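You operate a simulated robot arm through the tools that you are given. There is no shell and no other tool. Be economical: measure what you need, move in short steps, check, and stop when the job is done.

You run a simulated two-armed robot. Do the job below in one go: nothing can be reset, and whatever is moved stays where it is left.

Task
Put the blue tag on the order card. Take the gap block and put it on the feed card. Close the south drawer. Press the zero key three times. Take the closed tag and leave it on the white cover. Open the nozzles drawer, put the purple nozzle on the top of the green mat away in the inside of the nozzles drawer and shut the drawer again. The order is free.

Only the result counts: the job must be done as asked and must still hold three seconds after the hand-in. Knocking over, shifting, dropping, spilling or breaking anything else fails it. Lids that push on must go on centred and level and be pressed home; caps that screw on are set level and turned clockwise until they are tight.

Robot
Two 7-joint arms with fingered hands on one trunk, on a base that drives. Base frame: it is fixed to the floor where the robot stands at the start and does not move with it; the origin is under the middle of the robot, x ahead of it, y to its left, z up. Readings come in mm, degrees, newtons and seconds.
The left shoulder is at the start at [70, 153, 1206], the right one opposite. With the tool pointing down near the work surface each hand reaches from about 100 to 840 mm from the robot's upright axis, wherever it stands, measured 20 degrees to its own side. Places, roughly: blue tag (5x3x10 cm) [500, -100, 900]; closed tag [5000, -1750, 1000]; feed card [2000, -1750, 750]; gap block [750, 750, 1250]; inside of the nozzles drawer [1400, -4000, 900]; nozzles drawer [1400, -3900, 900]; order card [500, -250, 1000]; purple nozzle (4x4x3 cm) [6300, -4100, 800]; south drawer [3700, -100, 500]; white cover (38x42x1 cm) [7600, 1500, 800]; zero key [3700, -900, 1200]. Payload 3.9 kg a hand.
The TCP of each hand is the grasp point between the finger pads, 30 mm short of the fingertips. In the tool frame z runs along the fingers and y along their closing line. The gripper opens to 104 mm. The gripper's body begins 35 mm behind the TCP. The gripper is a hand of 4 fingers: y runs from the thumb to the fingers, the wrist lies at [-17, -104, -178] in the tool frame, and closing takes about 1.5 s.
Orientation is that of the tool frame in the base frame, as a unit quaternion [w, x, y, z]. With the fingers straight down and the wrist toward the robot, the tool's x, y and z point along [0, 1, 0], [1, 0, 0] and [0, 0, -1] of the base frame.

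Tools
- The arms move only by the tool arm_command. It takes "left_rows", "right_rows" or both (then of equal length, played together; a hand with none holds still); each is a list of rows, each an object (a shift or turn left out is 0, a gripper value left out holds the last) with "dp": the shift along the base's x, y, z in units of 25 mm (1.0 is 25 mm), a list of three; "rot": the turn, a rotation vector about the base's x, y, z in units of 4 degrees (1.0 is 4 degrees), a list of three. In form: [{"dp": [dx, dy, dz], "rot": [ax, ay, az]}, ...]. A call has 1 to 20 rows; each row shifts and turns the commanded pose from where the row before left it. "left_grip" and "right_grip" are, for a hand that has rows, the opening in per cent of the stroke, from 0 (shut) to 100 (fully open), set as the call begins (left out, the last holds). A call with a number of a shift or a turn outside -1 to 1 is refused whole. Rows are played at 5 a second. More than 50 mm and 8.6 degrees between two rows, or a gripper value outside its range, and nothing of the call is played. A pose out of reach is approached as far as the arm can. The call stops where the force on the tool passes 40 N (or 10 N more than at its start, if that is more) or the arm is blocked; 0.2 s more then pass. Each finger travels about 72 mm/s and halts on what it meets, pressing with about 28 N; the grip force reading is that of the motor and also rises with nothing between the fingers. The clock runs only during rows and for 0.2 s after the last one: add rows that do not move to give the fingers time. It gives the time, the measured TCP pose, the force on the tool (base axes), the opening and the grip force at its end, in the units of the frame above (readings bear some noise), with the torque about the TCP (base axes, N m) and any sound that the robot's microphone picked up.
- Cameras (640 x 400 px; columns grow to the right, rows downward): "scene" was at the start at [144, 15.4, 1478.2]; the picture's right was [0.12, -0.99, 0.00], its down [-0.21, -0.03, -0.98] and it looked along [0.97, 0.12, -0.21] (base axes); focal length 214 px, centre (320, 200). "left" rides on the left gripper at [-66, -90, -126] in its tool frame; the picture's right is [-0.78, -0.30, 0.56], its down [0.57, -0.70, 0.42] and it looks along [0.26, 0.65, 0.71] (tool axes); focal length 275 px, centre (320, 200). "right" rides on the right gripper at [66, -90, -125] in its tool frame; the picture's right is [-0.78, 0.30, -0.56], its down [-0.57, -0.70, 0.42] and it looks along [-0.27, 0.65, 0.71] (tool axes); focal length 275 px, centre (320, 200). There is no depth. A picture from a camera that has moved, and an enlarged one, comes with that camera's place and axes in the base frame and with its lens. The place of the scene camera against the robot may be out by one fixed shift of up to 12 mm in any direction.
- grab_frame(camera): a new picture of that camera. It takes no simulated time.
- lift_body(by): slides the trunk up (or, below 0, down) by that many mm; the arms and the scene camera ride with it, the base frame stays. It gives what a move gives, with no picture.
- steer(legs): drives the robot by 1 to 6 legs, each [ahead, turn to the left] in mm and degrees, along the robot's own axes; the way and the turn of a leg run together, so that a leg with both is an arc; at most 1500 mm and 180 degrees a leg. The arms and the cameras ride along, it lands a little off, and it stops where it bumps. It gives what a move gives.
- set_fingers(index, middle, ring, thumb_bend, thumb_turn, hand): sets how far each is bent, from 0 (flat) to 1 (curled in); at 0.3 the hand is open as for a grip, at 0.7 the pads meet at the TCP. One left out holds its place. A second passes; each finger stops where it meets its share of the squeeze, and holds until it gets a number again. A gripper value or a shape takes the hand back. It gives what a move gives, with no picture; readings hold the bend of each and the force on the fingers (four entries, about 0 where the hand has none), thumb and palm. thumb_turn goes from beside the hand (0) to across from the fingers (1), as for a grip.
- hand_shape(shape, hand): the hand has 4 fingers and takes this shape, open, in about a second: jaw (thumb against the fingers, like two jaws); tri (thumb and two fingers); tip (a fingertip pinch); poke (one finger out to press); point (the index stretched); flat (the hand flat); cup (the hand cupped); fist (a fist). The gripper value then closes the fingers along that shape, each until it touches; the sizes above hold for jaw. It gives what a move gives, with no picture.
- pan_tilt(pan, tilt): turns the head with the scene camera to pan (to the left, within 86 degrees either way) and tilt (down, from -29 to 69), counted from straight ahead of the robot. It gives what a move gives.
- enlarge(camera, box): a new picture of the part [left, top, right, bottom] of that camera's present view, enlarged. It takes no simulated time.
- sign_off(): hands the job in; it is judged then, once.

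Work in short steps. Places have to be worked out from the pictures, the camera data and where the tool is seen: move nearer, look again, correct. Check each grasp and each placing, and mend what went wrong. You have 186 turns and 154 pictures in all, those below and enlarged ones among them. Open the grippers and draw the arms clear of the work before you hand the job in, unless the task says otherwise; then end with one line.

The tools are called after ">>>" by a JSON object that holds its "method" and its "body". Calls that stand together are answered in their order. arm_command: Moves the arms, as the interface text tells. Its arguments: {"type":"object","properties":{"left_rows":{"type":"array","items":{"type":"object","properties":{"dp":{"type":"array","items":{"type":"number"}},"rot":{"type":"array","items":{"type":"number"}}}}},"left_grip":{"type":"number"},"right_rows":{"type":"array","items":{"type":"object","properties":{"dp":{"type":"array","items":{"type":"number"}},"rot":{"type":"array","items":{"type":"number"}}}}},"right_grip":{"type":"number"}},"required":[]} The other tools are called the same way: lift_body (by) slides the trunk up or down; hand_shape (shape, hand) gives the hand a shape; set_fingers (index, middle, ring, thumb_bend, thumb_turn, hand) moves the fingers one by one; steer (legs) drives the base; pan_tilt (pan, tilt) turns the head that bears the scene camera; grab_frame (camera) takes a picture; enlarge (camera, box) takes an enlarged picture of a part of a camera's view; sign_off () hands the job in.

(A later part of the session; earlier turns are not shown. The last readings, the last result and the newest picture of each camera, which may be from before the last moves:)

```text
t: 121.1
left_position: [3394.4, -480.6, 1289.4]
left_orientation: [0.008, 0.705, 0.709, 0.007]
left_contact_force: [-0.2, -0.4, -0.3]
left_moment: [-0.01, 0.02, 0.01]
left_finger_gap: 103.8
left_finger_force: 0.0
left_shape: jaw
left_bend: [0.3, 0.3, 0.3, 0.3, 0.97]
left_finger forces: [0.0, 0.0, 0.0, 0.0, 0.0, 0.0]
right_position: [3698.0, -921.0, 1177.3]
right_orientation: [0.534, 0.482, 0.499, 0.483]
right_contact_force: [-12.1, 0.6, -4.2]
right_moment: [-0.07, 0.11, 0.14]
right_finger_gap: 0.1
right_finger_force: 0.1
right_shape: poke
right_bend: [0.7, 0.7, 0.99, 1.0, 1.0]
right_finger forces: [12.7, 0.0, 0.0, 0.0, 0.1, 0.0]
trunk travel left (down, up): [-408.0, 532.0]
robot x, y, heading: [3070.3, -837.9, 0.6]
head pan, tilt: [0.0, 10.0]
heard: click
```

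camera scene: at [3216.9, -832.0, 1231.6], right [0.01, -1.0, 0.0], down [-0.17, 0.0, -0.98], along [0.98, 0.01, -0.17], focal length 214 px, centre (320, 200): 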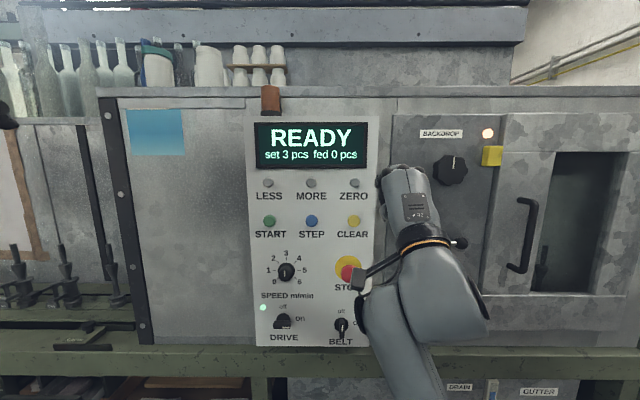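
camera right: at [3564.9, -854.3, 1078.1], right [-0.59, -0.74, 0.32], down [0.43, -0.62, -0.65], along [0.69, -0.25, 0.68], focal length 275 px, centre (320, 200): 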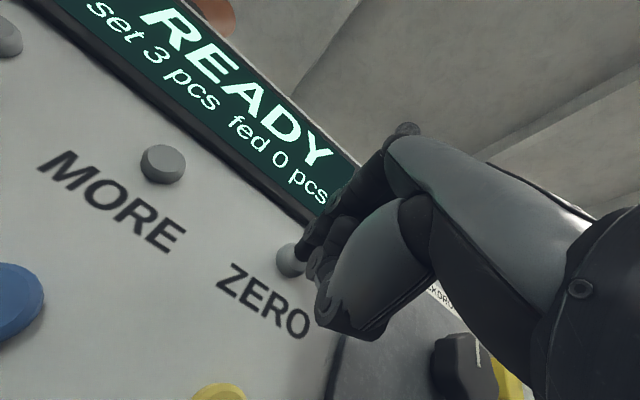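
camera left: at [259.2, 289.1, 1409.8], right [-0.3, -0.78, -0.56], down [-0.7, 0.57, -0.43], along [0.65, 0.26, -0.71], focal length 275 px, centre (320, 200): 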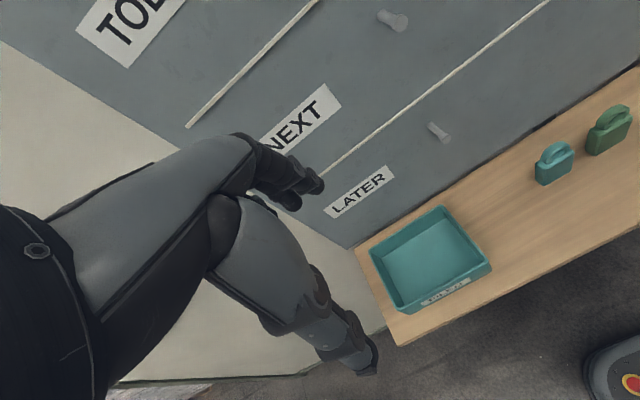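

Second click. Back off and press the third time.

>>> {"method": "arm_command", "body": {"right_rows": [{"dp": [-0.3, 0, 0]}, {"dp": [-0.3, 0, 0]}, {"dp": [0, 0, 0]}]}}

>>> {"method": "arm_command", "body": {"right_rows": [{"dp": [0.3, 0, 0]}, {"dp": [0.2, 0, 0]}, {"dp": [0.1, 0, 0]}, {"dp": [0, 0, 0]}]}}

```text
t: 121.9
left_position: [3396.7, -480.6, 1287.2]
left_orientation: [0.006, 0.704, 0.71, 0.005]
left_contact_force: [-0.3, -0.2, 0.1]
left_moment: [-0.01, -0.04, -0.04]
left_finger_gap: 103.6
left_finger_force: 0.0
left_shape: jaw
left_bend: [0.3, 0.3, 0.3, 0.3, 0.97]
left_finger forces: [0.0, 0.0, 0.0, 0.0, 0.1, 0.0]
right_position: [3685.1, -925.0, 1180.3]
right_orientation: [0.538, 0.482, 0.495, 0.482]
right_contact_force: [0.2, 0.1, -0.1]
right_moment: [-0.04, -0.04, -0.01]
right_finger_gap: 0.0
right_finger_force: 0.1
right_shape: poke
right_bend: [0.7, 0.7, 0.99, 1.0, 1.0]
right_finger forces: [0.0, 0.0, 0.0, 0.0, 0.1, 0.0]
trunk travel left (down, up): [-408.0, 532.0]
robot x, y, heading: [3067.9, -838.3, 0.4]
head pan, tilt: [0.0, 10.0]
```

```text
t: 122.9
left_position: [3392.8, -481.1, 1289.1]
left_orientation: [0.008, 0.705, 0.709, 0.007]
left_contact_force: [-0.4, -0.8, -0.3]
left_moment: [-0.05, -0.02, -0.01]
left_finger_gap: 103.7
left_finger_force: 0.2
left_shape: jaw
left_bend: [0.3, 0.3, 0.3, 0.3, 0.97]
left_finger forces: [0.1, 0.0, 0.0, 0.0, 0.1, 0.0]
right_position: [3697.7, -923.4, 1176.0]
right_orientation: [0.544, 0.48, 0.498, 0.475]
right_contact_force: [-15.5, 2.2, -6.0]
right_moment: [-0.01, 0.11, 0.21]
right_finger_gap: 0.0
right_finger_force: 0.2
right_shape: poke
right_bend: [0.7, 0.7, 0.99, 1.0, 1.0]
right_finger forces: [15.2, 0.0, 0.0, 0.1, 0.1, 0.0]
trunk travel left (down, up): [-408.0, 532.0]
robot x, y, heading: [3071.8, -837.1, 0.3]
head pan, tilt: [0.0, 10.0]
heard: click
```

Three clicks heard. I withdraw the hand 150 mm and look left-down for the south drawer.

>>> {"method": "arm_command", "body": {"right_rows": [{"dp": [-0.5, 0, 0]}, {"dp": [-0.9, 0, 0]}, {"dp": [-0.9, 0, 0]}, {"dp": [-0.9, 0, 0]}, {"dp": [-0.9, 0, 0]}, {"dp": [-0.9, 0, 0]}, {"dp": [0, 0, 0]}]}}

>>> {"method": "enlarge", "body": {"camera": "scene", "box": [240, 110, 440, 260]}}

>>> {"method": "pan_tilt", "body": {"pan": 50, "tilt": 40}}

>>> {"method": "grab_frame", "body": {"camera": "scene"}}

```text
t: 124.4
left_position: [3397.2, -480.4, 1288.2]
left_orientation: [0.007, 0.705, 0.709, 0.005]
left_contact_force: [0.6, -0.3, 0.3]
left_moment: [-0.01, 0.01, 0.0]
left_finger_gap: 103.9
left_finger_force: 0.0
left_shape: jaw
left_bend: [0.3, 0.3, 0.3, 0.3, 0.97]
left_finger forces: [0.0, 0.0, 0.1, 0.0, 0.0, 0.0]
right_position: [3575.9, -924.4, 1178.2]
right_orientation: [0.583, 0.461, 0.495, 0.45]
right_contact_force: [0.3, -0.7, -0.3]
right_moment: [0.01, 0.05, 0.01]
right_finger_gap: 0.1
right_finger_force: 0.0
right_shape: poke
right_bend: [0.7, 0.7, 0.99, 1.0, 1.0]
right_finger forces: [0.0, 0.0, 0.1, 0.0, 0.1, 0.0]
trunk travel left (down, up): [-408.0, 532.0]
robot x, y, heading: [3072.6, -835.8, 0.6]
head pan, tilt: [0.0, 10.0]
stopped in row 7 (right hand): the arm was blocked; the commanded pose is now the measured one
```

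```text
2.67 times, centred on (340, 185) of scene
camera zoom: at [3216.2, -832.1, 1231.7], right [0.01, -1.0, 0.0], down [-0.17, 0.0, -0.98], along [0.98, 0.01, -0.17], focal length 572 px, centre (267, 240)
```

zoom: 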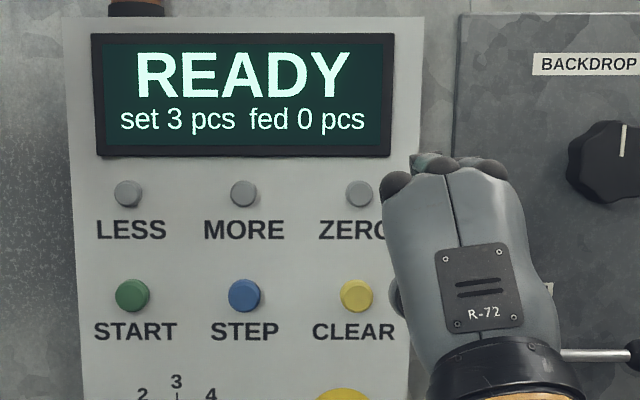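

```text
t: 125.6
left_position: [3396.0, -480.1, 1288.1]
left_orientation: [0.007, 0.704, 0.71, 0.005]
left_contact_force: [0.3, -0.5, 0.6]
left_moment: [0.04, 0.04, -0.01]
left_finger_gap: 103.8
left_finger_force: 0.1
left_shape: jaw
left_bend: [0.3, 0.3, 0.3, 0.3, 0.97]
left_finger forces: [0.0, 0.0, 0.0, 0.0, 0.1, 0.0]
right_position: [3573.9, -925.1, 1179.8]
right_orientation: [0.582, 0.461, 0.495, 0.451]
right_contact_force: [-0.1, -0.4, 0.6]
right_moment: [-0.01, 0.02, 0.0]
right_finger_gap: 0.1
right_finger_force: 0.0
right_shape: poke
right_bend: [0.7, 0.7, 0.99, 1.0, 1.0]
right_finger forces: [0.0, 0.0, 0.1, 0.0, 0.0, 0.1]
trunk travel left (down, up): [-408.0, 532.0]
robot x, y, heading: [3070.5, -836.9, 0.6]
head pan, tilt: [50.0, 40.0]
```

```text
100 pictures are left
camera scene: at [3177.5, -767.2, 1184.0], right [0.77, -0.64, 0.0], down [-0.41, -0.49, -0.77], along [0.49, 0.59, -0.64], focal length 214 px, centre (320, 200)
```

scene: 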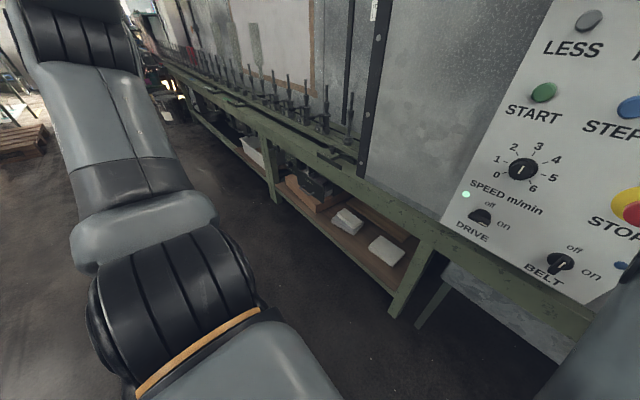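

I zoom under the bench for the south drawer.

>>> {"method": "steer", "body": {"legs": [[-350, 0]]}}

>>> {"method": "pan_tilt", "body": {"pan": 45, "tilt": 25}}

>>> {"method": "grab_frame", "body": {"camera": "scene"}}

>>> {"method": "enlarge", "body": {"camera": "scene", "box": [240, 180, 440, 305]}}

```text
t: 127.8
left_position: [3043.6, -484.7, 1288.4]
left_orientation: [0.008, 0.705, 0.709, 0.007]
left_contact_force: [-0.7, -0.2, 0.3]
left_moment: [-0.02, -0.01, 0.0]
left_finger_gap: 104.0
left_finger_force: 0.0
left_shape: jaw
left_bend: [0.3, 0.3, 0.3, 0.3, 0.97]
left_finger forces: [0.0, 0.0, 0.1, 0.0, 0.0, 0.1]
right_position: [3222.0, -928.1, 1179.0]
right_orientation: [0.583, 0.462, 0.495, 0.45]
right_contact_force: [0.6, 0.3, 0.3]
right_moment: [0.0, -0.02, -0.02]
right_finger_gap: 0.0
right_finger_force: 0.1
right_shape: poke
right_bend: [0.7, 0.7, 0.99, 1.0, 1.0]
right_finger forces: [0.1, 0.0, 0.1, 0.1, 0.0, 0.1]
trunk travel left (down, up): [-408.0, 532.0]
robot x, y, heading: [2720.3, -836.9, 0.4]
head pan, tilt: [50.0, 40.0]
```

```text
t: 128.6
left_position: [3044.2, -482.9, 1286.7]
left_orientation: [0.006, 0.706, 0.709, 0.005]
left_contact_force: [0.3, 1.7, -0.6]
left_moment: [0.01, 0.01, 0.0]
left_finger_gap: 104.1
left_finger_force: 0.1
left_shape: jaw
left_bend: [0.3, 0.3, 0.3, 0.3, 0.97]
left_finger forces: [0.0, 0.0, 0.0, 0.1, 0.0, 0.1]
right_position: [3222.9, -928.1, 1178.6]
right_orientation: [0.583, 0.462, 0.495, 0.449]
right_contact_force: [-0.4, -0.1, -0.3]
right_moment: [0.01, -0.04, -0.01]
right_finger_gap: 0.0
right_finger_force: 0.1
right_shape: poke
right_bend: [0.7, 0.7, 0.99, 1.0, 1.0]
right_finger forces: [0.1, 0.0, 0.1, 0.1, 0.0, 0.0]
trunk travel left (down, up): [-408.0, 532.0]
robot x, y, heading: [2717.2, -843.3, 0.2]
head pan, tilt: [45.0, 25.0]
```

```text
99 pictures are left
camera scene: at [2835.5, -769.7, 1207.2], right [0.71, -0.7, 0.0], down [-0.3, -0.3, -0.91], along [0.64, 0.64, -0.42], focal length 214 px, centre (320, 200)
```

scene: 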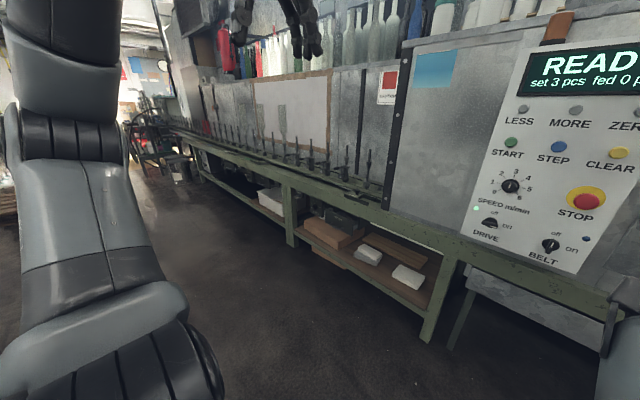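

```text
3.20 times, centred on (340, 242) of scene
camera zoom: at [2835.5, -769.7, 1207.2], right [0.71, -0.7, 0.0], down [-0.3, -0.3, -0.91], along [0.64, 0.64, -0.42], focal length 686 px, centre (256, 64)
```

zoom: 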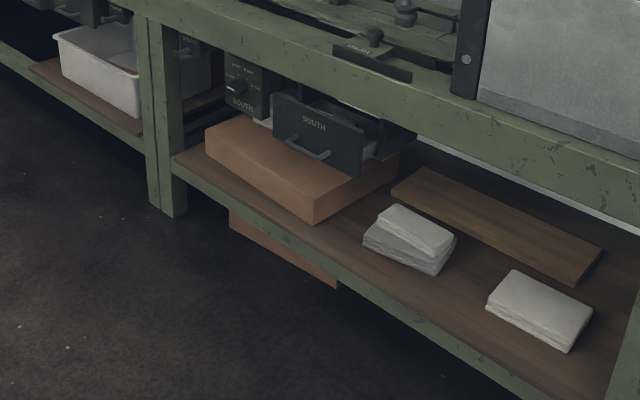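

The SOUTH drawer stands partly open under the bench at about [3700,-80,545]. I drive so that the right hand lines up with it and lower the trunk.

>>> {"method": "steer", "body": {"legs": [[0, 90], [840, 0], [0, -91]]}}

>>> {"method": "pan_tilt", "body": {"pan": 0, "tilt": 30}}

>>> {"method": "grab_frame", "body": {"camera": "scene"}}

```text
t: 140.8
left_position: [2991.5, 358.3, 1286.9]
left_orientation: [0.006, 0.694, 0.72, 0.006]
left_contact_force: [-0.1, -0.3, -0.2]
left_moment: [0.03, -0.02, 0.02]
left_finger_gap: 103.9
left_finger_force: 0.1
left_shape: jaw
left_bend: [0.3, 0.3, 0.3, 0.3, 0.97]
left_finger forces: [0.0, 0.0, 0.1, 0.0, 0.0, 0.0]
right_position: [3182.8, -80.3, 1178.5]
right_orientation: [0.576, 0.454, 0.502, 0.459]
right_contact_force: [0.1, 0.8, 0.0]
right_moment: [0.0, 0.01, -0.01]
right_finger_gap: 0.2
right_finger_force: 0.0
right_shape: poke
right_bend: [0.7, 0.7, 0.99, 1.0, 1.0]
right_finger forces: [0.1, 0.1, 0.0, 0.1, 0.0, 0.0]
trunk travel left (down, up): [-408.0, 532.0]
robot x, y, heading: [2677.5, -10.9, 2.1]
head pan, tilt: [45.0, 25.0]
```

```text
t: 141.9
left_position: [2994.3, 358.8, 1288.1]
left_orientation: [0.006, 0.693, 0.721, 0.005]
left_contact_force: [0.1, 0.2, 0.3]
left_moment: [0.02, 0.01, -0.03]
left_finger_gap: 104.0
left_finger_force: 0.0
left_shape: jaw
left_bend: [0.3, 0.3, 0.3, 0.3, 0.97]
left_finger forces: [0.0, 0.1, 0.0, 0.0, 0.1, 0.0]
right_position: [3183.5, -80.0, 1178.1]
right_orientation: [0.576, 0.454, 0.502, 0.458]
right_contact_force: [-0.5, -0.2, 0.2]
right_moment: [0.01, 0.0, 0.0]
right_finger_gap: 0.0
right_finger_force: 0.1
right_shape: poke
right_bend: [0.7, 0.7, 0.99, 1.0, 1.0]
right_finger forces: [0.0, 0.0, 0.0, 0.0, 0.0, 0.1]
trunk travel left (down, up): [-408.0, 532.0]
robot x, y, heading: [2677.5, -8.9, 2.0]
head pan, tilt: [0.0, 30.0]
```

```text
97 pictures are left
camera scene: at [2820.2, 1.6, 1199.4], right [0.04, -1.0, 0.0], down [-0.5, -0.02, -0.87], along [0.87, 0.03, -0.5], focal length 214 px, centre (320, 200)
```

scene: 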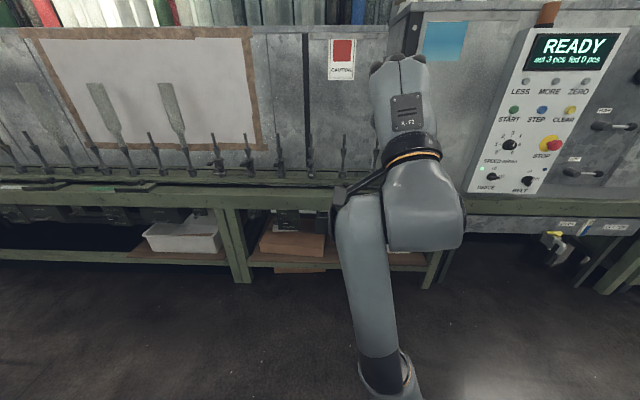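

I lower the trunk 380 mm to see and reach the drawer.

>>> {"method": "lift_body", "body": {"by": -380}}

>>> {"method": "pan_tilt", "body": {"pan": 0, "tilt": 18}}

>>> {"method": "enlarge", "body": {"camera": "scene", "box": [200, 130, 400, 270]}}

```text
t: 145.6
left_position: [2992.3, 358.3, 907.2]
left_orientation: [0.006, 0.693, 0.721, 0.004]
left_contact_force: [-0.2, -0.5, 0.0]
left_moment: [-0.01, 0.0, -0.01]
left_finger_gap: 103.8
left_finger_force: 0.0
left_shape: jaw
left_bend: [0.3, 0.3, 0.3, 0.3, 0.97]
left_finger forces: [0.1, 0.0, 0.0, 0.1, 0.0, 0.1]
right_position: [3183.8, -80.3, 799.1]
right_orientation: [0.576, 0.454, 0.502, 0.458]
right_contact_force: [-0.3, 0.9, -0.1]
right_moment: [0.0, 0.03, 0.03]
right_finger_gap: 0.0
right_finger_force: 0.0
right_shape: poke
right_bend: [0.7, 0.7, 0.99, 1.0, 1.0]
right_finger forces: [0.0, 0.0, 0.0, 0.0, 0.1, 0.0]
trunk travel left (down, up): [-28.0, 912.0]
robot x, y, heading: [2676.9, -5.3, 2.2]
head pan, tilt: [0.0, 30.0]
```

```text
t: 146.4
left_position: [2991.9, 357.5, 907.6]
left_orientation: [0.007, 0.693, 0.721, 0.004]
left_contact_force: [0.2, 0.1, 0.3]
left_moment: [-0.01, -0.04, 0.0]
left_finger_gap: 103.8
left_finger_force: 0.1
left_shape: jaw
left_bend: [0.3, 0.3, 0.3, 0.3, 0.97]
left_finger forces: [0.0, 0.0, 0.0, 0.0, 0.0, 0.0]
right_position: [3184.3, -80.1, 797.4]
right_orientation: [0.575, 0.454, 0.502, 0.459]
right_contact_force: [-0.1, 0.6, 0.0]
right_moment: [0.0, 0.0, -0.03]
right_finger_gap: 0.0
right_finger_force: 0.0
right_shape: poke
right_bend: [0.7, 0.7, 0.99, 1.0, 1.0]
right_finger forces: [0.0, 0.0, 0.1, 0.0, 0.1, 0.0]
trunk travel left (down, up): [-28.0, 912.0]
robot x, y, heading: [2680.2, -7.3, 2.3]
head pan, tilt: [0.0, 18.0]
```

```text
2.86 times, centred on (300, 200) of scene
camera zoom: at [2823.0, 1.6, 838.6], right [0.04, -1.0, 0.0], down [-0.31, -0.01, -0.95], along [0.95, 0.04, -0.31], focal length 613 px, centre (377, 200)
```

zoom: 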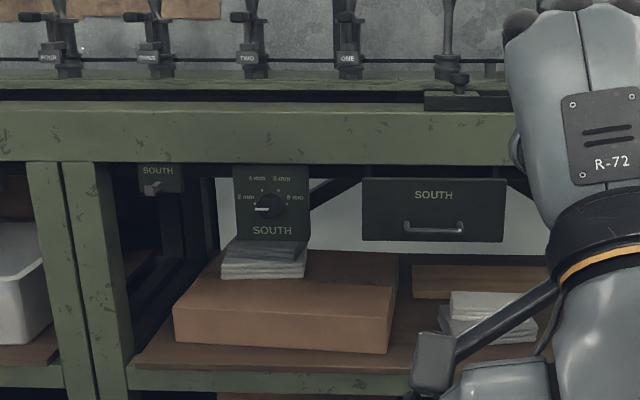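

The drawer face is at x≈3724, centre y≈-49, z≈529 (handle at z≈500). I lower the hand to z≈537.

>>> {"method": "arm_command", "body": {"right_rows": [{"dp": [0, 0.1, -0.9]}, {"dp": [0, 0, -0.9]}, {"dp": [0, 0, -0.9]}, {"dp": [0, 0, -0.9]}, {"dp": [0, 0, -0.9]}, {"dp": [0, 0, -0.9]}, {"dp": [0, 0, -0.9]}, {"dp": [0, 0, -0.9]}, {"dp": [0, 0, -0.9]}, {"dp": [0, 0, -0.9]}, {"dp": [0, 0, -0.9]}, {"dp": [0, 0, -0.5]}, {"dp": [0, 0, 0]}]}}

>>> {"method": "steer", "body": {"legs": [[400, -2]]}}

>>> {"method": "grab_frame", "body": {"camera": "scene"}}

>>> {"method": "grab_frame", "body": {"camera": "right"}}

```text
t: 147.2
left_position: [2992.5, 357.5, 907.1]
left_orientation: [0.006, 0.694, 0.72, 0.004]
left_contact_force: [-1.2, 0.6, -0.5]
left_moment: [0.01, -0.01, 0.02]
left_finger_gap: 104.0
left_finger_force: 0.0
left_shape: jaw
left_bend: [0.3, 0.3, 0.3, 0.3, 0.97]
left_finger forces: [0.1, 0.1, 0.0, 0.0, 0.1, 0.0]
right_position: [3185.1, -73.7, 720.3]
right_orientation: [0.629, 0.411, 0.516, 0.412]
right_contact_force: [-0.4, -0.6, 0.3]
right_moment: [0.03, 0.01, 0.01]
right_finger_gap: 0.1
right_finger_force: 0.1
right_shape: poke
right_bend: [0.7, 0.7, 0.99, 1.0, 1.0]
right_finger forces: [0.0, 0.0, 0.0, 0.1, 0.0, 0.0]
trunk travel left (down, up): [-28.0, 912.0]
robot x, y, heading: [2678.5, -12.5, 2.0]
head pan, tilt: [0.0, 18.0]
stopped in row 4 (right hand): the arm was blocked; the commanded pose is now the measured one
```

```text
t: 149.7
left_position: [3407.4, 353.6, 908.1]
left_orientation: [0.006, 0.707, 0.707, 0.004]
left_contact_force: [-0.7, 0.2, -0.2]
left_moment: [0.01, -0.02, 0.03]
left_finger_gap: 103.6
left_finger_force: 0.0
left_shape: jaw
left_bend: [0.3, 0.3, 0.3, 0.3, 0.97]
left_finger forces: [0.0, 0.0, 0.0, 0.0, 0.0, 0.0]
right_position: [3584.2, -85.5, 719.5]
right_orientation: [0.636, 0.42, 0.509, 0.401]
right_contact_force: [-0.5, 0.0, -0.2]
right_moment: [-0.01, 0.01, 0.03]
right_finger_gap: 0.1
right_finger_force: 0.1
right_shape: poke
right_bend: [0.7, 0.7, 0.99, 1.0, 1.0]
right_finger forces: [0.0, 0.0, 0.0, 0.0, 0.0, 0.0]
trunk travel left (down, up): [-28.0, 912.0]
robot x, y, heading: [3079.7, -4.2, -0.1]
head pan, tilt: [0.0, 18.0]
```

```text
95 pictures are left
camera scene: at [3224.0, 3.6, 838.7], right [0.0, -1.0, 0.0], down [-0.31, 0.0, -0.95], along [0.95, 0.0, -0.31], focal length 214 px, centre (320, 200)
```

scene: 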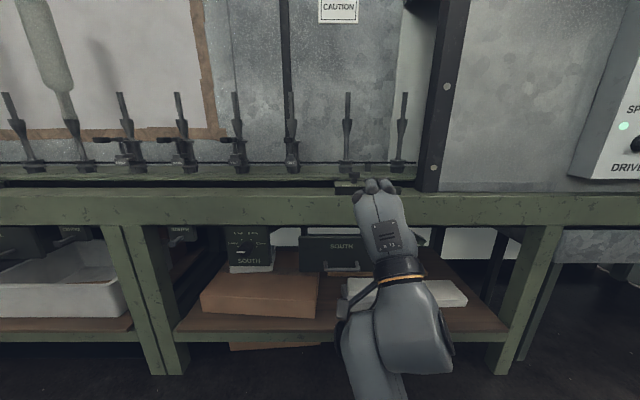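

```text
94 pictures are left
camera right: at [3479.5, -35.8, 598.8], right [-0.7, -0.56, 0.45], down [0.38, -0.82, -0.43], along [0.61, -0.13, 0.79], focal length 275 px, centre (320, 200)
```

right: 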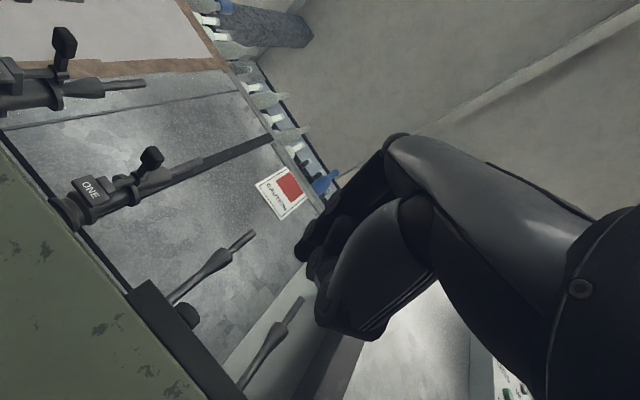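

The arm reached a wrist limit in that pose. I back off and re-orient the hand pitched 30° downward, removing the roll.

>>> {"method": "steer", "body": {"legs": [[-200, 0]]}}

>>> {"method": "arm_command", "body": {"right_rows": [{"rot": [0.51, 0.895, 0.084]}, {"rot": [0.51, 0.895, 0.084]}, {"rot": [0.51, 0.895, 0.084]}, {"rot": [0.51, 0.895, 0.084]}, {"rot": [0.51, 0.895, 0.084]}, {"rot": [0.51, 0.895, 0.084]}, {"rot": [0.51, 0.895, 0.084]}, {"rot": [0.51, 0.895, 0.084]}, {"rot": [0.51, 0.895, 0.084]}, {"rot": [0.51, 0.895, 0.084]}, {"dp": [0, 0, 0]}]}}

>>> {"method": "arm_command", "body": {"right_rows": [{"dp": [0, 0, -0.9]}, {"dp": [0, 0, -0.9]}, {"dp": [0, 0, -0.9]}, {"dp": [0, 0, -0.9]}, {"dp": [0, 0, -0.9]}, {"dp": [0, 0, -0.9]}, {"dp": [0, 0, -0.9]}, {"dp": [0, 0, -0.9]}, {"dp": [0, 0, 0]}]}}

```text
t: 151.3
left_position: [3209.3, 354.3, 907.9]
left_orientation: [0.006, 0.708, 0.707, 0.005]
left_contact_force: [0.9, 0.3, -0.7]
left_moment: [0.0, 0.03, -0.01]
left_finger_gap: 104.0
left_finger_force: 0.1
left_shape: jaw
left_bend: [0.3, 0.3, 0.3, 0.3, 0.97]
left_finger forces: [0.1, 0.0, 0.1, 0.1, 0.0, 0.1]
right_position: [3384.8, -85.4, 720.6]
right_orientation: [0.636, 0.419, 0.51, 0.4]
right_contact_force: [0.5, 1.2, 0.4]
right_moment: [-0.04, 0.02, -0.02]
right_finger_gap: 0.2
right_finger_force: 0.0
right_shape: poke
right_bend: [0.7, 0.7, 0.99, 1.0, 1.0]
right_finger forces: [0.1, 0.1, 0.0, 0.0, 0.0, 0.1]
trunk travel left (down, up): [-28.0, 912.0]
robot x, y, heading: [2880.4, -1.6, 0.2]
head pan, tilt: [0.0, 18.0]
```

```text
t: 152.9
left_position: [3208.7, 353.0, 906.7]
left_orientation: [0.006, 0.708, 0.707, 0.005]
left_contact_force: [0.0, -0.2, -0.1]
left_moment: [0.01, 0.03, 0.0]
left_finger_gap: 103.9
left_finger_force: 0.0
left_shape: jaw
left_bend: [0.3, 0.3, 0.3, 0.3, 0.97]
left_finger forces: [0.1, 0.0, 0.0, 0.0, 0.0, 0.0]
right_position: [3390.8, -95.9, 710.9]
right_orientation: [0.509, 0.54, 0.587, 0.324]
right_contact_force: [0.5, 0.3, 0.5]
right_moment: [0.01, -0.01, 0.01]
right_finger_gap: 0.0
right_finger_force: 0.1
right_shape: poke
right_bend: [0.7, 0.7, 0.99, 1.0, 1.0]
right_finger forces: [0.1, 0.0, 0.0, 0.0, 0.1, 0.0]
trunk travel left (down, up): [-28.0, 912.0]
robot x, y, heading: [2881.9, -1.2, -0.2]
head pan, tilt: [0.0, 18.0]
stopped in row 7 (right hand): the arm was blocked; the commanded pose is now the measured one
```

```text
t: 154.7
left_position: [3201.7, 367.6, 910.9]
left_orientation: [0.016, 0.708, 0.706, 0.001]
left_contact_force: [0.8, 0.0, 0.1]
left_moment: [0.02, -0.01, 0.0]
left_finger_gap: 103.7
left_finger_force: 0.1
left_shape: jaw
left_bend: [0.3, 0.3, 0.3, 0.3, 0.97]
left_finger forces: [0.0, 0.0, 0.0, 0.0, 0.0, 0.0]
right_position: [3381.2, -57.6, 623.6]
right_orientation: [0.57, 0.468, 0.564, 0.373]
right_contact_force: [-0.4, -0.5, 1.1]
right_moment: [-0.01, 0.03, -0.03]
right_finger_gap: 0.0
right_finger_force: 0.1
right_shape: poke
right_bend: [0.7, 0.7, 0.99, 1.0, 1.0]
right_finger forces: [0.1, 0.0, 0.1, 0.0, 0.0, 0.0]
trunk travel left (down, up): [-28.0, 912.0]
robot x, y, heading: [2880.3, -0.8, 0.1]
head pan, tilt: [0.0, 18.0]
stopped in row 9 (right hand): the arm was blocked; the commanded pose is now the measured one
```

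The elbow likely meets the base with the trunk so low. I raise the trunk 250 mm, then fix the orientation and lower the hand by the arm.

>>> {"method": "lift_body", "body": {"by": 250}}

>>> {"method": "arm_command", "body": {"right_rows": [{"dp": [0.2, -0.3, 0], "rot": [0.3, 0.6, 0.1]}, {"dp": [0.2, -0.3, 0], "rot": [0.3, 0.6, 0.1]}, {"dp": [0.2, -0.3, 0], "rot": [0.3, 0.6, 0.1]}, {"dp": [0.2, -0.3, 0], "rot": [0.3, 0.6, 0.1]}, {"dp": [0, 0, 0], "rot": [0.3, 0.6, 0.1]}, {"dp": [0, 0, 0], "rot": [0.3, 0.6, 0.1]}, {"dp": [0, 0, 0], "rot": [0.3, 0.6, 0.1]}, {"dp": [0, 0, 0], "rot": [0.3, 0.6, 0.1]}, {"dp": [0, 0, 0], "rot": [0.3, 0.6, 0.1]}, {"dp": [0, 0, 0], "rot": [0.3, 0.6, 0.1]}]}}

```text
t: 157.3
left_position: [3208.8, 353.0, 1157.1]
left_orientation: [0.005, 0.708, 0.707, 0.005]
left_contact_force: [0.3, -0.1, -0.4]
left_moment: [0.0, 0.01, -0.06]
left_finger_gap: 103.9
left_finger_force: 0.0
left_shape: jaw
left_bend: [0.3, 0.3, 0.3, 0.3, 0.97]
left_finger forces: [0.1, 0.0, 0.0, 0.0, 0.0, 0.0]
right_position: [3386.8, -67.8, 859.5]
right_orientation: [0.563, 0.476, 0.563, 0.373]
right_contact_force: [-0.2, 0.1, 0.0]
right_moment: [0.0, 0.02, 0.01]
right_finger_gap: 0.0
right_finger_force: 0.0
right_shape: poke
right_bend: [0.7, 0.7, 0.99, 1.0, 1.0]
right_finger forces: [0.0, 0.0, 0.0, 0.0, 0.0, 0.0]
trunk travel left (down, up): [-278.0, 662.0]
robot x, y, heading: [2879.8, -4.9, -0.2]
head pan, tilt: [0.0, 18.0]
```

```text
t: 159.5
left_position: [3209.1, 353.0, 1156.8]
left_orientation: [0.006, 0.708, 0.706, 0.005]
left_contact_force: [0.4, 0.8, -1.0]
left_moment: [0.01, 0.01, -0.04]
left_finger_gap: 104.1
left_finger_force: 0.0
left_shape: jaw
left_bend: [0.3, 0.3, 0.3, 0.3, 0.97]
left_finger forces: [0.0, 0.0, 0.0, 0.0, 0.1, 0.1]
right_position: [3408.7, -100.4, 852.9]
right_orientation: [0.37, 0.581, 0.644, 0.332]
right_contact_force: [0.6, 0.1, 0.6]
right_moment: [-0.01, 0.0, -0.01]
right_finger_gap: 0.2
right_finger_force: 0.2
right_shape: poke
right_bend: [0.7, 0.7, 0.99, 1.0, 1.0]
right_finger forces: [0.0, 0.1, 0.1, 0.0, 0.0, 0.0]
trunk travel left (down, up): [-278.0, 662.0]
robot x, y, heading: [2882.0, 3.2, 0.2]
head pan, tilt: [0.0, 18.0]
```

Free again. I lower the hand with the arm.

>>> {"method": "arm_command", "body": {"right_rows": [{"dp": [0, 0.05, -0.9]}, {"dp": [0, 0.05, -0.9]}, {"dp": [0, 0.05, -0.9]}, {"dp": [0, 0.05, -0.9]}, {"dp": [0, 0.05, -0.9]}, {"dp": [0, 0.05, -0.9]}, {"dp": [0, 0.05, -0.9]}, {"dp": [0, 0.05, -0.9]}, {"dp": [0, 0.05, -0.9]}, {"dp": [0, 0.05, -0.9]}, {"dp": [0, 0.05, -0.9]}, {"dp": [0, 0.05, -0.9]}, {"dp": [0, 0.05, -0.9]}, {"dp": [0, 0.05, -0.9]}, {"dp": [0, 0, 0]}]}}

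>>> {"method": "grab_frame", "body": {"camera": "scene"}}

>>> {"method": "grab_frame", "body": {"camera": "right"}}

```text
t: 161.6
left_position: [3207.9, 353.0, 1158.4]
left_orientation: [0.005, 0.708, 0.706, 0.004]
left_contact_force: [1.3, -0.3, 0.0]
left_moment: [-0.03, -0.03, -0.02]
left_finger_gap: 103.9
left_finger_force: 0.1
left_shape: jaw
left_bend: [0.3, 0.3, 0.3, 0.3, 0.97]
left_finger forces: [0.0, 0.0, 0.0, 0.0, 0.0, 0.0]
right_position: [3398.1, -86.3, 632.6]
right_orientation: [0.403, 0.524, 0.687, 0.301]
right_contact_force: [0.1, -0.8, -0.7]
right_moment: [0.03, -0.02, -0.01]
right_finger_gap: 0.0
right_finger_force: 0.0
right_shape: poke
right_bend: [0.7, 0.7, 0.99, 1.0, 1.0]
right_finger forces: [0.0, 0.1, 0.0, 0.1, 0.0, 0.0]
trunk travel left (down, up): [-278.0, 662.0]
robot x, y, heading: [2880.8, -0.5, 0.0]
head pan, tilt: [0.0, 18.0]
stopped in row 10 (right hand): the arm was blocked; the commanded pose is now the measured one
```

```text
93 pictures are left
camera scene: at [3024.8, 3.5, 1088.7], right [0.0, -1.0, 0.0], down [-0.31, 0.0, -0.95], along [0.95, 0.0, -0.31], focal length 214 px, centre (320, 200)
```

scene: 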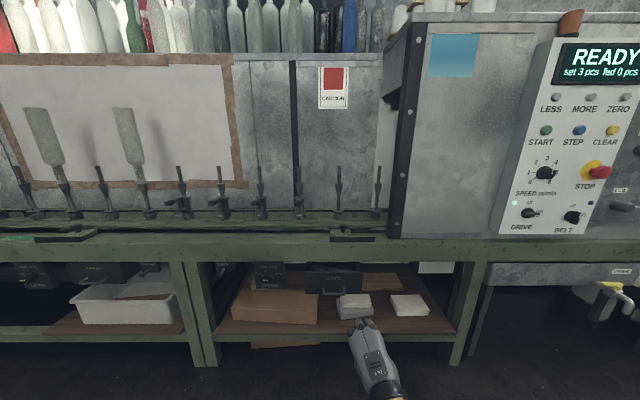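

```text
92 pictures are left
camera right: at [3238.7, -44.7, 603.6], right [-0.25, -0.66, 0.71], down [0.11, -0.74, -0.66], along [0.96, -0.09, 0.25], focal length 275 px, centre (320, 200)
```

right: 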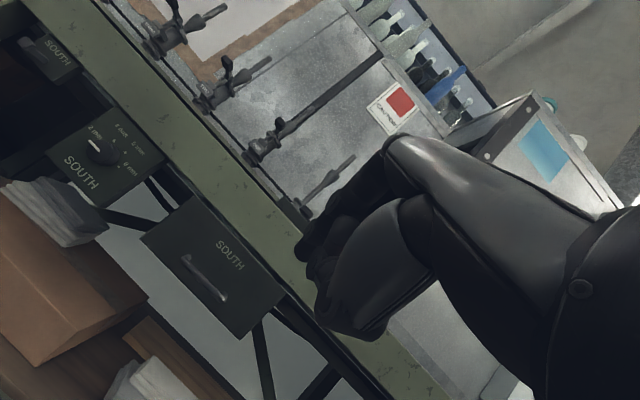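

I extend the arm forward 150 mm and a bit outward, then continue lowering.

>>> {"method": "arm_command", "body": {"right_rows": [{"dp": [0.8, -0.1, 0.2], "rot": [0.2, 0, 0]}, {"dp": [0.8, -0.1, 0], "rot": [0.2, 0, 0]}, {"dp": [0.8, -0.1, 0], "rot": [0.2, 0, 0]}, {"dp": [0.8, -0.1, 0]}, {"dp": [0.8, -0.1, 0]}, {"dp": [0.8, -0.1, 0]}, {"dp": [0.8, -0.1, 0]}, {"dp": [0, 0, -0.8]}, {"dp": [0, 0, -0.8]}, {"dp": [0, 0, -0.8]}, {"dp": [0, 0, -0.8]}, {"dp": [0, 0, -0.8]}, {"dp": [0, 0, 0]}]}}

```text
t: 164.6
left_position: [3208.7, 352.8, 1159.2]
left_orientation: [0.005, 0.708, 0.707, 0.005]
left_contact_force: [-0.4, -0.8, -0.5]
left_moment: [0.01, 0.02, 0.0]
left_finger_gap: 104.1
left_finger_force: 0.1
left_shape: jaw
left_bend: [0.3, 0.3, 0.3, 0.3, 0.97]
left_finger forces: [0.0, 0.0, 0.0, 0.0, 0.1, 0.1]
right_position: [3539.7, -137.6, 526.3]
right_orientation: [0.419, 0.516, 0.693, 0.281]
right_contact_force: [0.1, -0.2, 0.2]
right_moment: [0.03, -0.01, 0.0]
right_finger_gap: 0.0
right_finger_force: 0.0
right_shape: poke
right_bend: [0.7, 0.7, 0.99, 1.0, 1.0]
right_finger forces: [0.0, 0.0, 0.0, 0.0, 0.0, 0.0]
trunk travel left (down, up): [-278.0, 662.0]
robot x, y, heading: [2880.1, -3.1, -0.3]
head pan, tilt: [0.0, 18.0]
stopped in row 13 (right hand): the arm was blocked; the commanded pose is now the measured one
```

Now at z=526. I trim position (left 35, up 20), and drive 110 mm nearer, then look.

>>> {"method": "arm_command", "body": {"right_rows": [{"dp": [0, 0.5, 0.4]}, {"dp": [0, 0.5, 0.4]}, {"dp": [0, 0.4, 0]}, {"dp": [0, 0, 0]}]}}

>>> {"method": "steer", "body": {"legs": [[110, 0]]}}

>>> {"method": "grab_frame", "body": {"camera": "right"}}

>>> {"method": "enlarge", "body": {"camera": "scene", "box": [220, 220, 480, 390]}}

```text
t: 165.8
left_position: [3209.2, 353.6, 1158.0]
left_orientation: [0.005, 0.708, 0.706, 0.005]
left_contact_force: [0.4, 0.5, -0.2]
left_moment: [-0.03, -0.01, 0.02]
left_finger_gap: 103.8
left_finger_force: 0.0
left_shape: jaw
left_bend: [0.3, 0.3, 0.3, 0.3, 0.97]
left_finger forces: [0.1, 0.1, 0.0, 0.1, 0.0, 0.0]
right_position: [3540.0, -131.6, 537.6]
right_orientation: [0.444, 0.498, 0.703, 0.245]
right_contact_force: [0.2, 0.6, -0.5]
right_moment: [-0.01, -0.02, -0.04]
right_finger_gap: 0.0
right_finger_force: 0.1
right_shape: poke
right_bend: [0.7, 0.7, 0.99, 1.0, 1.0]
right_finger forces: [0.1, 0.0, 0.0, 0.0, 0.1, 0.0]
trunk travel left (down, up): [-278.0, 662.0]
robot x, y, heading: [2879.6, 2.0, -0.0]
head pan, tilt: [0.0, 18.0]
stopped in row 4 (right hand): the arm was blocked; the commanded pose is now the measured one
```

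```text
t: 167.0
left_position: [3320.5, 354.0, 1157.1]
left_orientation: [0.005, 0.708, 0.706, 0.004]
left_contact_force: [0.0, 0.0, -0.7]
left_moment: [0.03, 0.03, 0.03]
left_finger_gap: 103.9
left_finger_force: 0.0
left_shape: jaw
left_bend: [0.3, 0.3, 0.3, 0.3, 0.97]
left_finger forces: [0.1, 0.1, 0.0, 0.1, 0.0, 0.0]
right_position: [3651.6, -131.3, 536.3]
right_orientation: [0.444, 0.498, 0.704, 0.245]
right_contact_force: [0.0, 0.1, 0.1]
right_moment: [0.01, -0.01, -0.01]
right_finger_gap: 0.0
right_finger_force: 0.0
right_shape: poke
right_bend: [0.7, 0.7, 0.99, 1.0, 1.0]
right_finger forces: [0.0, 0.0, 0.0, 0.0, 0.0, 0.0]
trunk travel left (down, up): [-278.0, 662.0]
robot x, y, heading: [2993.8, 1.6, -0.4]
head pan, tilt: [0.0, 18.0]
```

```text
91 pictures are left
camera right: at [3492.6, -93.1, 502.6], right [-0.26, -0.55, 0.8], down [0.09, -0.84, -0.54], along [0.96, -0.06, 0.26], focal length 275 px, centre (320, 200)
```

right: 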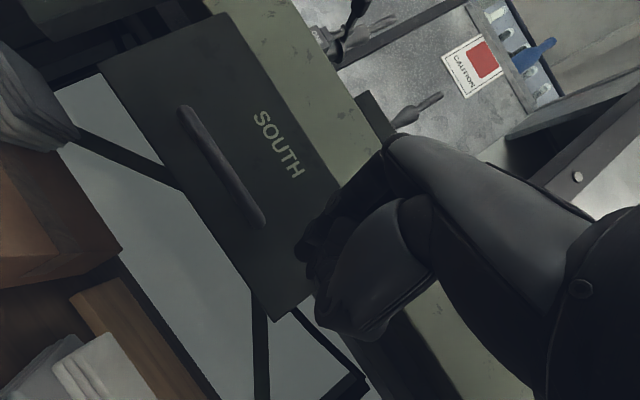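

```text
2.35 times, centred on (350, 305) of scene
camera zoom: at [3137.0, 3.2, 1088.5], right [0.0, -1.0, 0.0], down [-0.31, 0.0, -0.95], along [0.95, 0.0, -0.31], focal length 505 px, centre (249, -47)
```

zoom: 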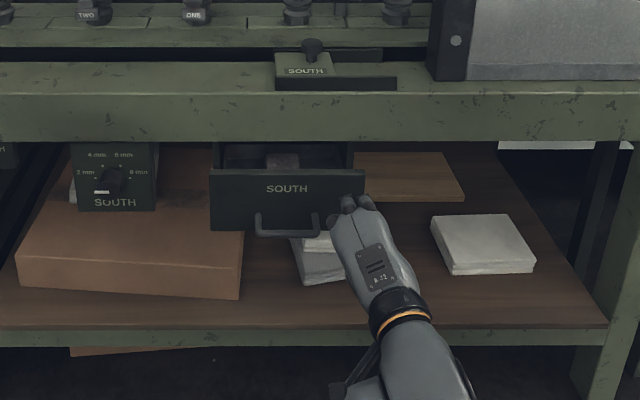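

The hand is near the drawer's right end; a 5° turn left brings it toward the centre.

>>> {"method": "steer", "body": {"legs": [[-20, 0], [0, 5]]}}

>>> {"method": "enlarge", "body": {"camera": "scene", "box": [220, 220, 480, 390]}}

```text
t: 168.2
left_position: [3266.9, 380.9, 1158.1]
left_orientation: [0.006, 0.676, 0.737, 0.004]
left_contact_force: [-1.2, -0.7, 1.2]
left_moment: [0.01, -0.06, -0.03]
left_finger_gap: 104.1
left_finger_force: 0.0
left_shape: jaw
left_bend: [0.3, 0.3, 0.3, 0.3, 0.97]
left_finger forces: [0.0, 0.0, 0.1, 0.0, 0.0, 0.0]
right_position: [3639.7, -73.7, 537.4]
right_orientation: [0.433, 0.466, 0.725, 0.264]
right_contact_force: [-0.1, 0.8, 0.1]
right_moment: [-0.04, 0.05, 0.03]
right_finger_gap: 0.0
right_finger_force: 0.2
right_shape: poke
right_bend: [0.7, 0.7, 0.99, 1.0, 1.0]
right_finger forces: [0.0, 0.1, 0.0, 0.0, 0.1, 0.1]
trunk travel left (down, up): [-278.0, 662.0]
robot x, y, heading: [2971.3, -6.4, 4.7]
head pan, tilt: [0.0, 18.0]
```

```text
2.35 times, centred on (350, 305) of scene
camera zoom: at [3115.1, 16.5, 1088.7], right [0.08, -1.0, 0.0], down [-0.31, -0.03, -0.95], along [0.95, 0.08, -0.31], focal length 505 px, centre (249, -47)
```

zoom: 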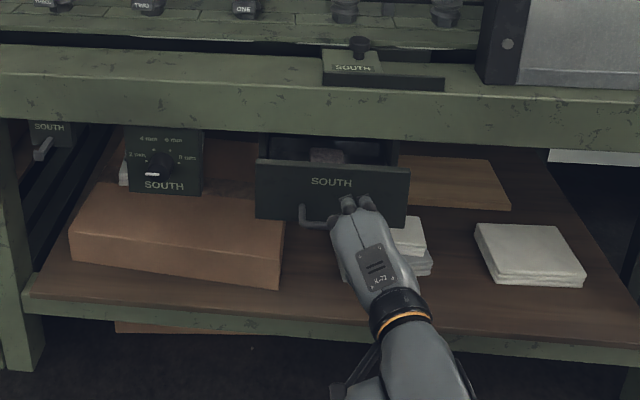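

Aligned near the drawer's middle. I push forward with the arm.

>>> {"method": "arm_command", "body": {"right_rows": [{"dp": [0.5, 0, 0]}, {"dp": [0.5, 0, 0]}, {"dp": [0.5, 0, 0]}, {"dp": [0.5, 0, 0]}, {"dp": [0.5, 0, 0]}, {"dp": [0.5, 0, 0]}, {"dp": [0.5, 0, 0]}, {"dp": [0.5, 0, 0]}]}}

>>> {"method": "enlarge", "body": {"camera": "scene", "box": [220, 220, 480, 390]}}

```text
t: 170.1
left_position: [3264.2, 379.0, 1158.6]
left_orientation: [0.009, 0.677, 0.736, 0.007]
left_contact_force: [-1.3, 2.0, 0.7]
left_moment: [-0.09, -0.05, 0.02]
left_finger_gap: 103.8
left_finger_force: 0.1
left_shape: jaw
left_bend: [0.3, 0.3, 0.3, 0.3, 0.97]
left_finger forces: [0.0, 0.1, 0.0, 0.0, 0.0, 0.0]
right_position: [3733.8, -69.8, 539.1]
right_orientation: [0.432, 0.466, 0.724, 0.268]
right_contact_force: [-42.0, -1.6, 3.8]
right_moment: [-0.11, 0.3, -0.46]
right_finger_gap: 0.2
right_finger_force: 0.2
right_shape: poke
right_bend: [0.7, 0.7, 0.99, 1.0, 1.0]
right_finger forces: [14.6, 28.0, 0.0, 0.0, 0.0, 0.0]
trunk travel left (down, up): [-278.0, 662.0]
robot x, y, heading: [2970.7, -1.9, 4.5]
head pan, tilt: [0.0, 18.0]
stopped in row 8 (right hand): the force on the tool passed its limit at 49 N (the readings are from after the stop); the commanded pose is now the measured one
```

```text
2.35 times, centred on (350, 305) of scene
camera zoom: at [3110.6, 14.9, 1089.3], right [0.08, -1.0, 0.0], down [-0.3, -0.03, -0.95], along [0.95, 0.08, -0.31], focal length 505 px, centre (249, -47)
```

zoom: 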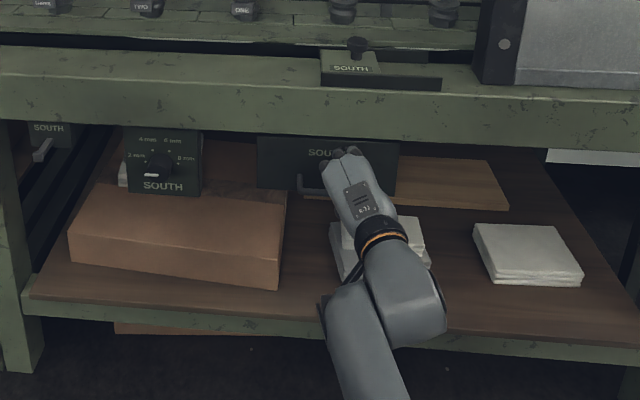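

The drawer went in and resisted at 42 N. I push once more to confirm it's at its stop.

>>> {"method": "arm_command", "body": {"right_rows": [{"dp": [0.1, 0, 0]}, {"dp": [0.2, 0, 0]}, {"dp": [0.2, 0, 0]}]}}

>>> {"method": "arm_command", "body": {"right_rows": [{"dp": [-0.5, 0, 0]}, {"dp": [-0.9, 0, 0]}, {"dp": [-0.9, 0, 0]}, {"dp": [-0.9, 0, 0]}, {"dp": [-0.9, 0, 0]}]}}

>>> {"method": "enlarge", "body": {"camera": "scene", "box": [220, 220, 480, 390]}}

>>> {"method": "grab_frame", "body": {"camera": "right"}}

```text
t: 170.4
left_position: [3273.6, 377.6, 1154.2]
left_orientation: [0.02, 0.68, 0.733, 0.012]
left_contact_force: [0.1, -0.7, -0.2]
left_moment: [0.02, 0.04, 0.02]
left_finger_gap: 103.8
left_finger_force: 0.0
left_shape: jaw
left_bend: [0.3, 0.3, 0.3, 0.3, 0.97]
left_finger forces: [0.1, 0.0, 0.1, 0.1, 0.0, 0.1]
right_position: [3732.9, -70.1, 538.8]
right_orientation: [0.432, 0.466, 0.724, 0.27]
right_contact_force: [-44.0, -3.5, 6.5]
right_moment: [-0.14, 0.22, -0.51]
right_finger_gap: 0.0
right_finger_force: 0.2
right_shape: poke
right_bend: [0.7, 0.7, 0.99, 1.0, 1.0]
right_finger forces: [15.4, 28.3, 0.0, 0.0, 0.0, 0.0]
trunk travel left (down, up): [-278.0, 662.0]
robot x, y, heading: [2974.2, -2.1, 4.6]
head pan, tilt: [0.0, 18.0]
stopped in row 1 (right hand): the force on the tool passed its limit at 56 N (the readings are from after the stop); the commanded pose is now the measured one
```

```text
t: 171.6
left_position: [3277.7, 377.8, 1153.4]
left_orientation: [0.02, 0.679, 0.733, 0.01]
left_contact_force: [-0.5, -0.6, -0.4]
left_moment: [-0.02, 0.0, 0.0]
left_finger_gap: 104.0
left_finger_force: 0.0
left_shape: jaw
left_bend: [0.3, 0.3, 0.3, 0.3, 0.97]
left_finger forces: [0.1, 0.0, 0.1, 0.0, 0.0, 0.0]
right_position: [3631.8, -69.6, 537.6]
right_orientation: [0.431, 0.465, 0.725, 0.268]
right_contact_force: [-0.1, -0.5, -0.1]
right_moment: [0.04, 0.01, -0.03]
right_finger_gap: 0.0
right_finger_force: 0.2
right_shape: poke
right_bend: [0.7, 0.7, 0.99, 1.0, 1.0]
right_finger forces: [0.1, 0.1, 0.0, 0.0, 0.0, 0.1]
trunk travel left (down, up): [-278.0, 662.0]
robot x, y, heading: [2970.7, -4.4, 4.6]
head pan, tilt: [0.0, 18.0]
```

```text
2.35 times, centred on (350, 305) of scene
camera zoom: at [3113.9, 15.2, 1088.7], right [0.08, -1.0, 0.0], down [-0.31, -0.03, -0.95], along [0.95, 0.08, -0.31], focal length 505 px, centre (249, -47)
```

zoom: 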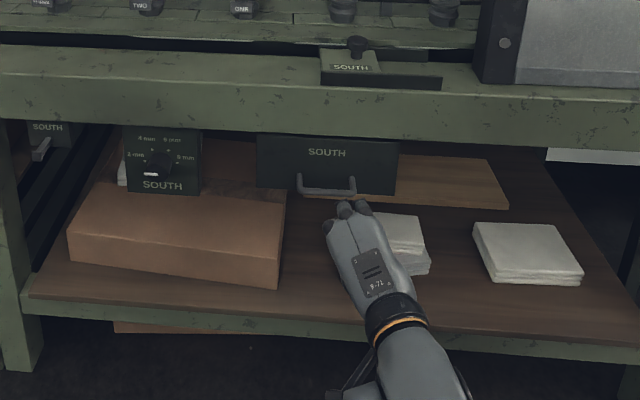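

```text
86 pictures are left
camera right: at [3470.6, -46.4, 501.8], right [-0.2, -0.57, 0.8], down [0.17, -0.82, -0.54], along [0.96, 0.03, 0.26], focal length 275 px, centre (320, 200)
```

right: 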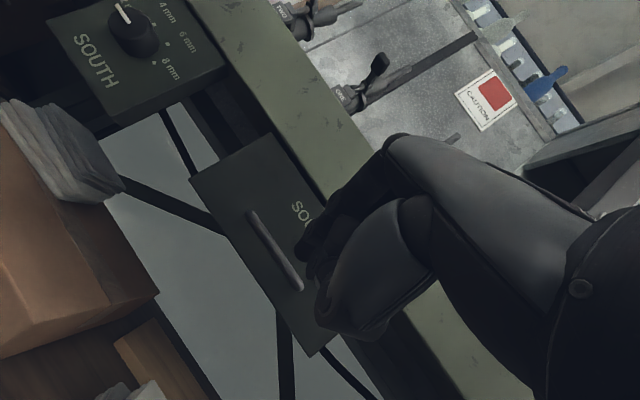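

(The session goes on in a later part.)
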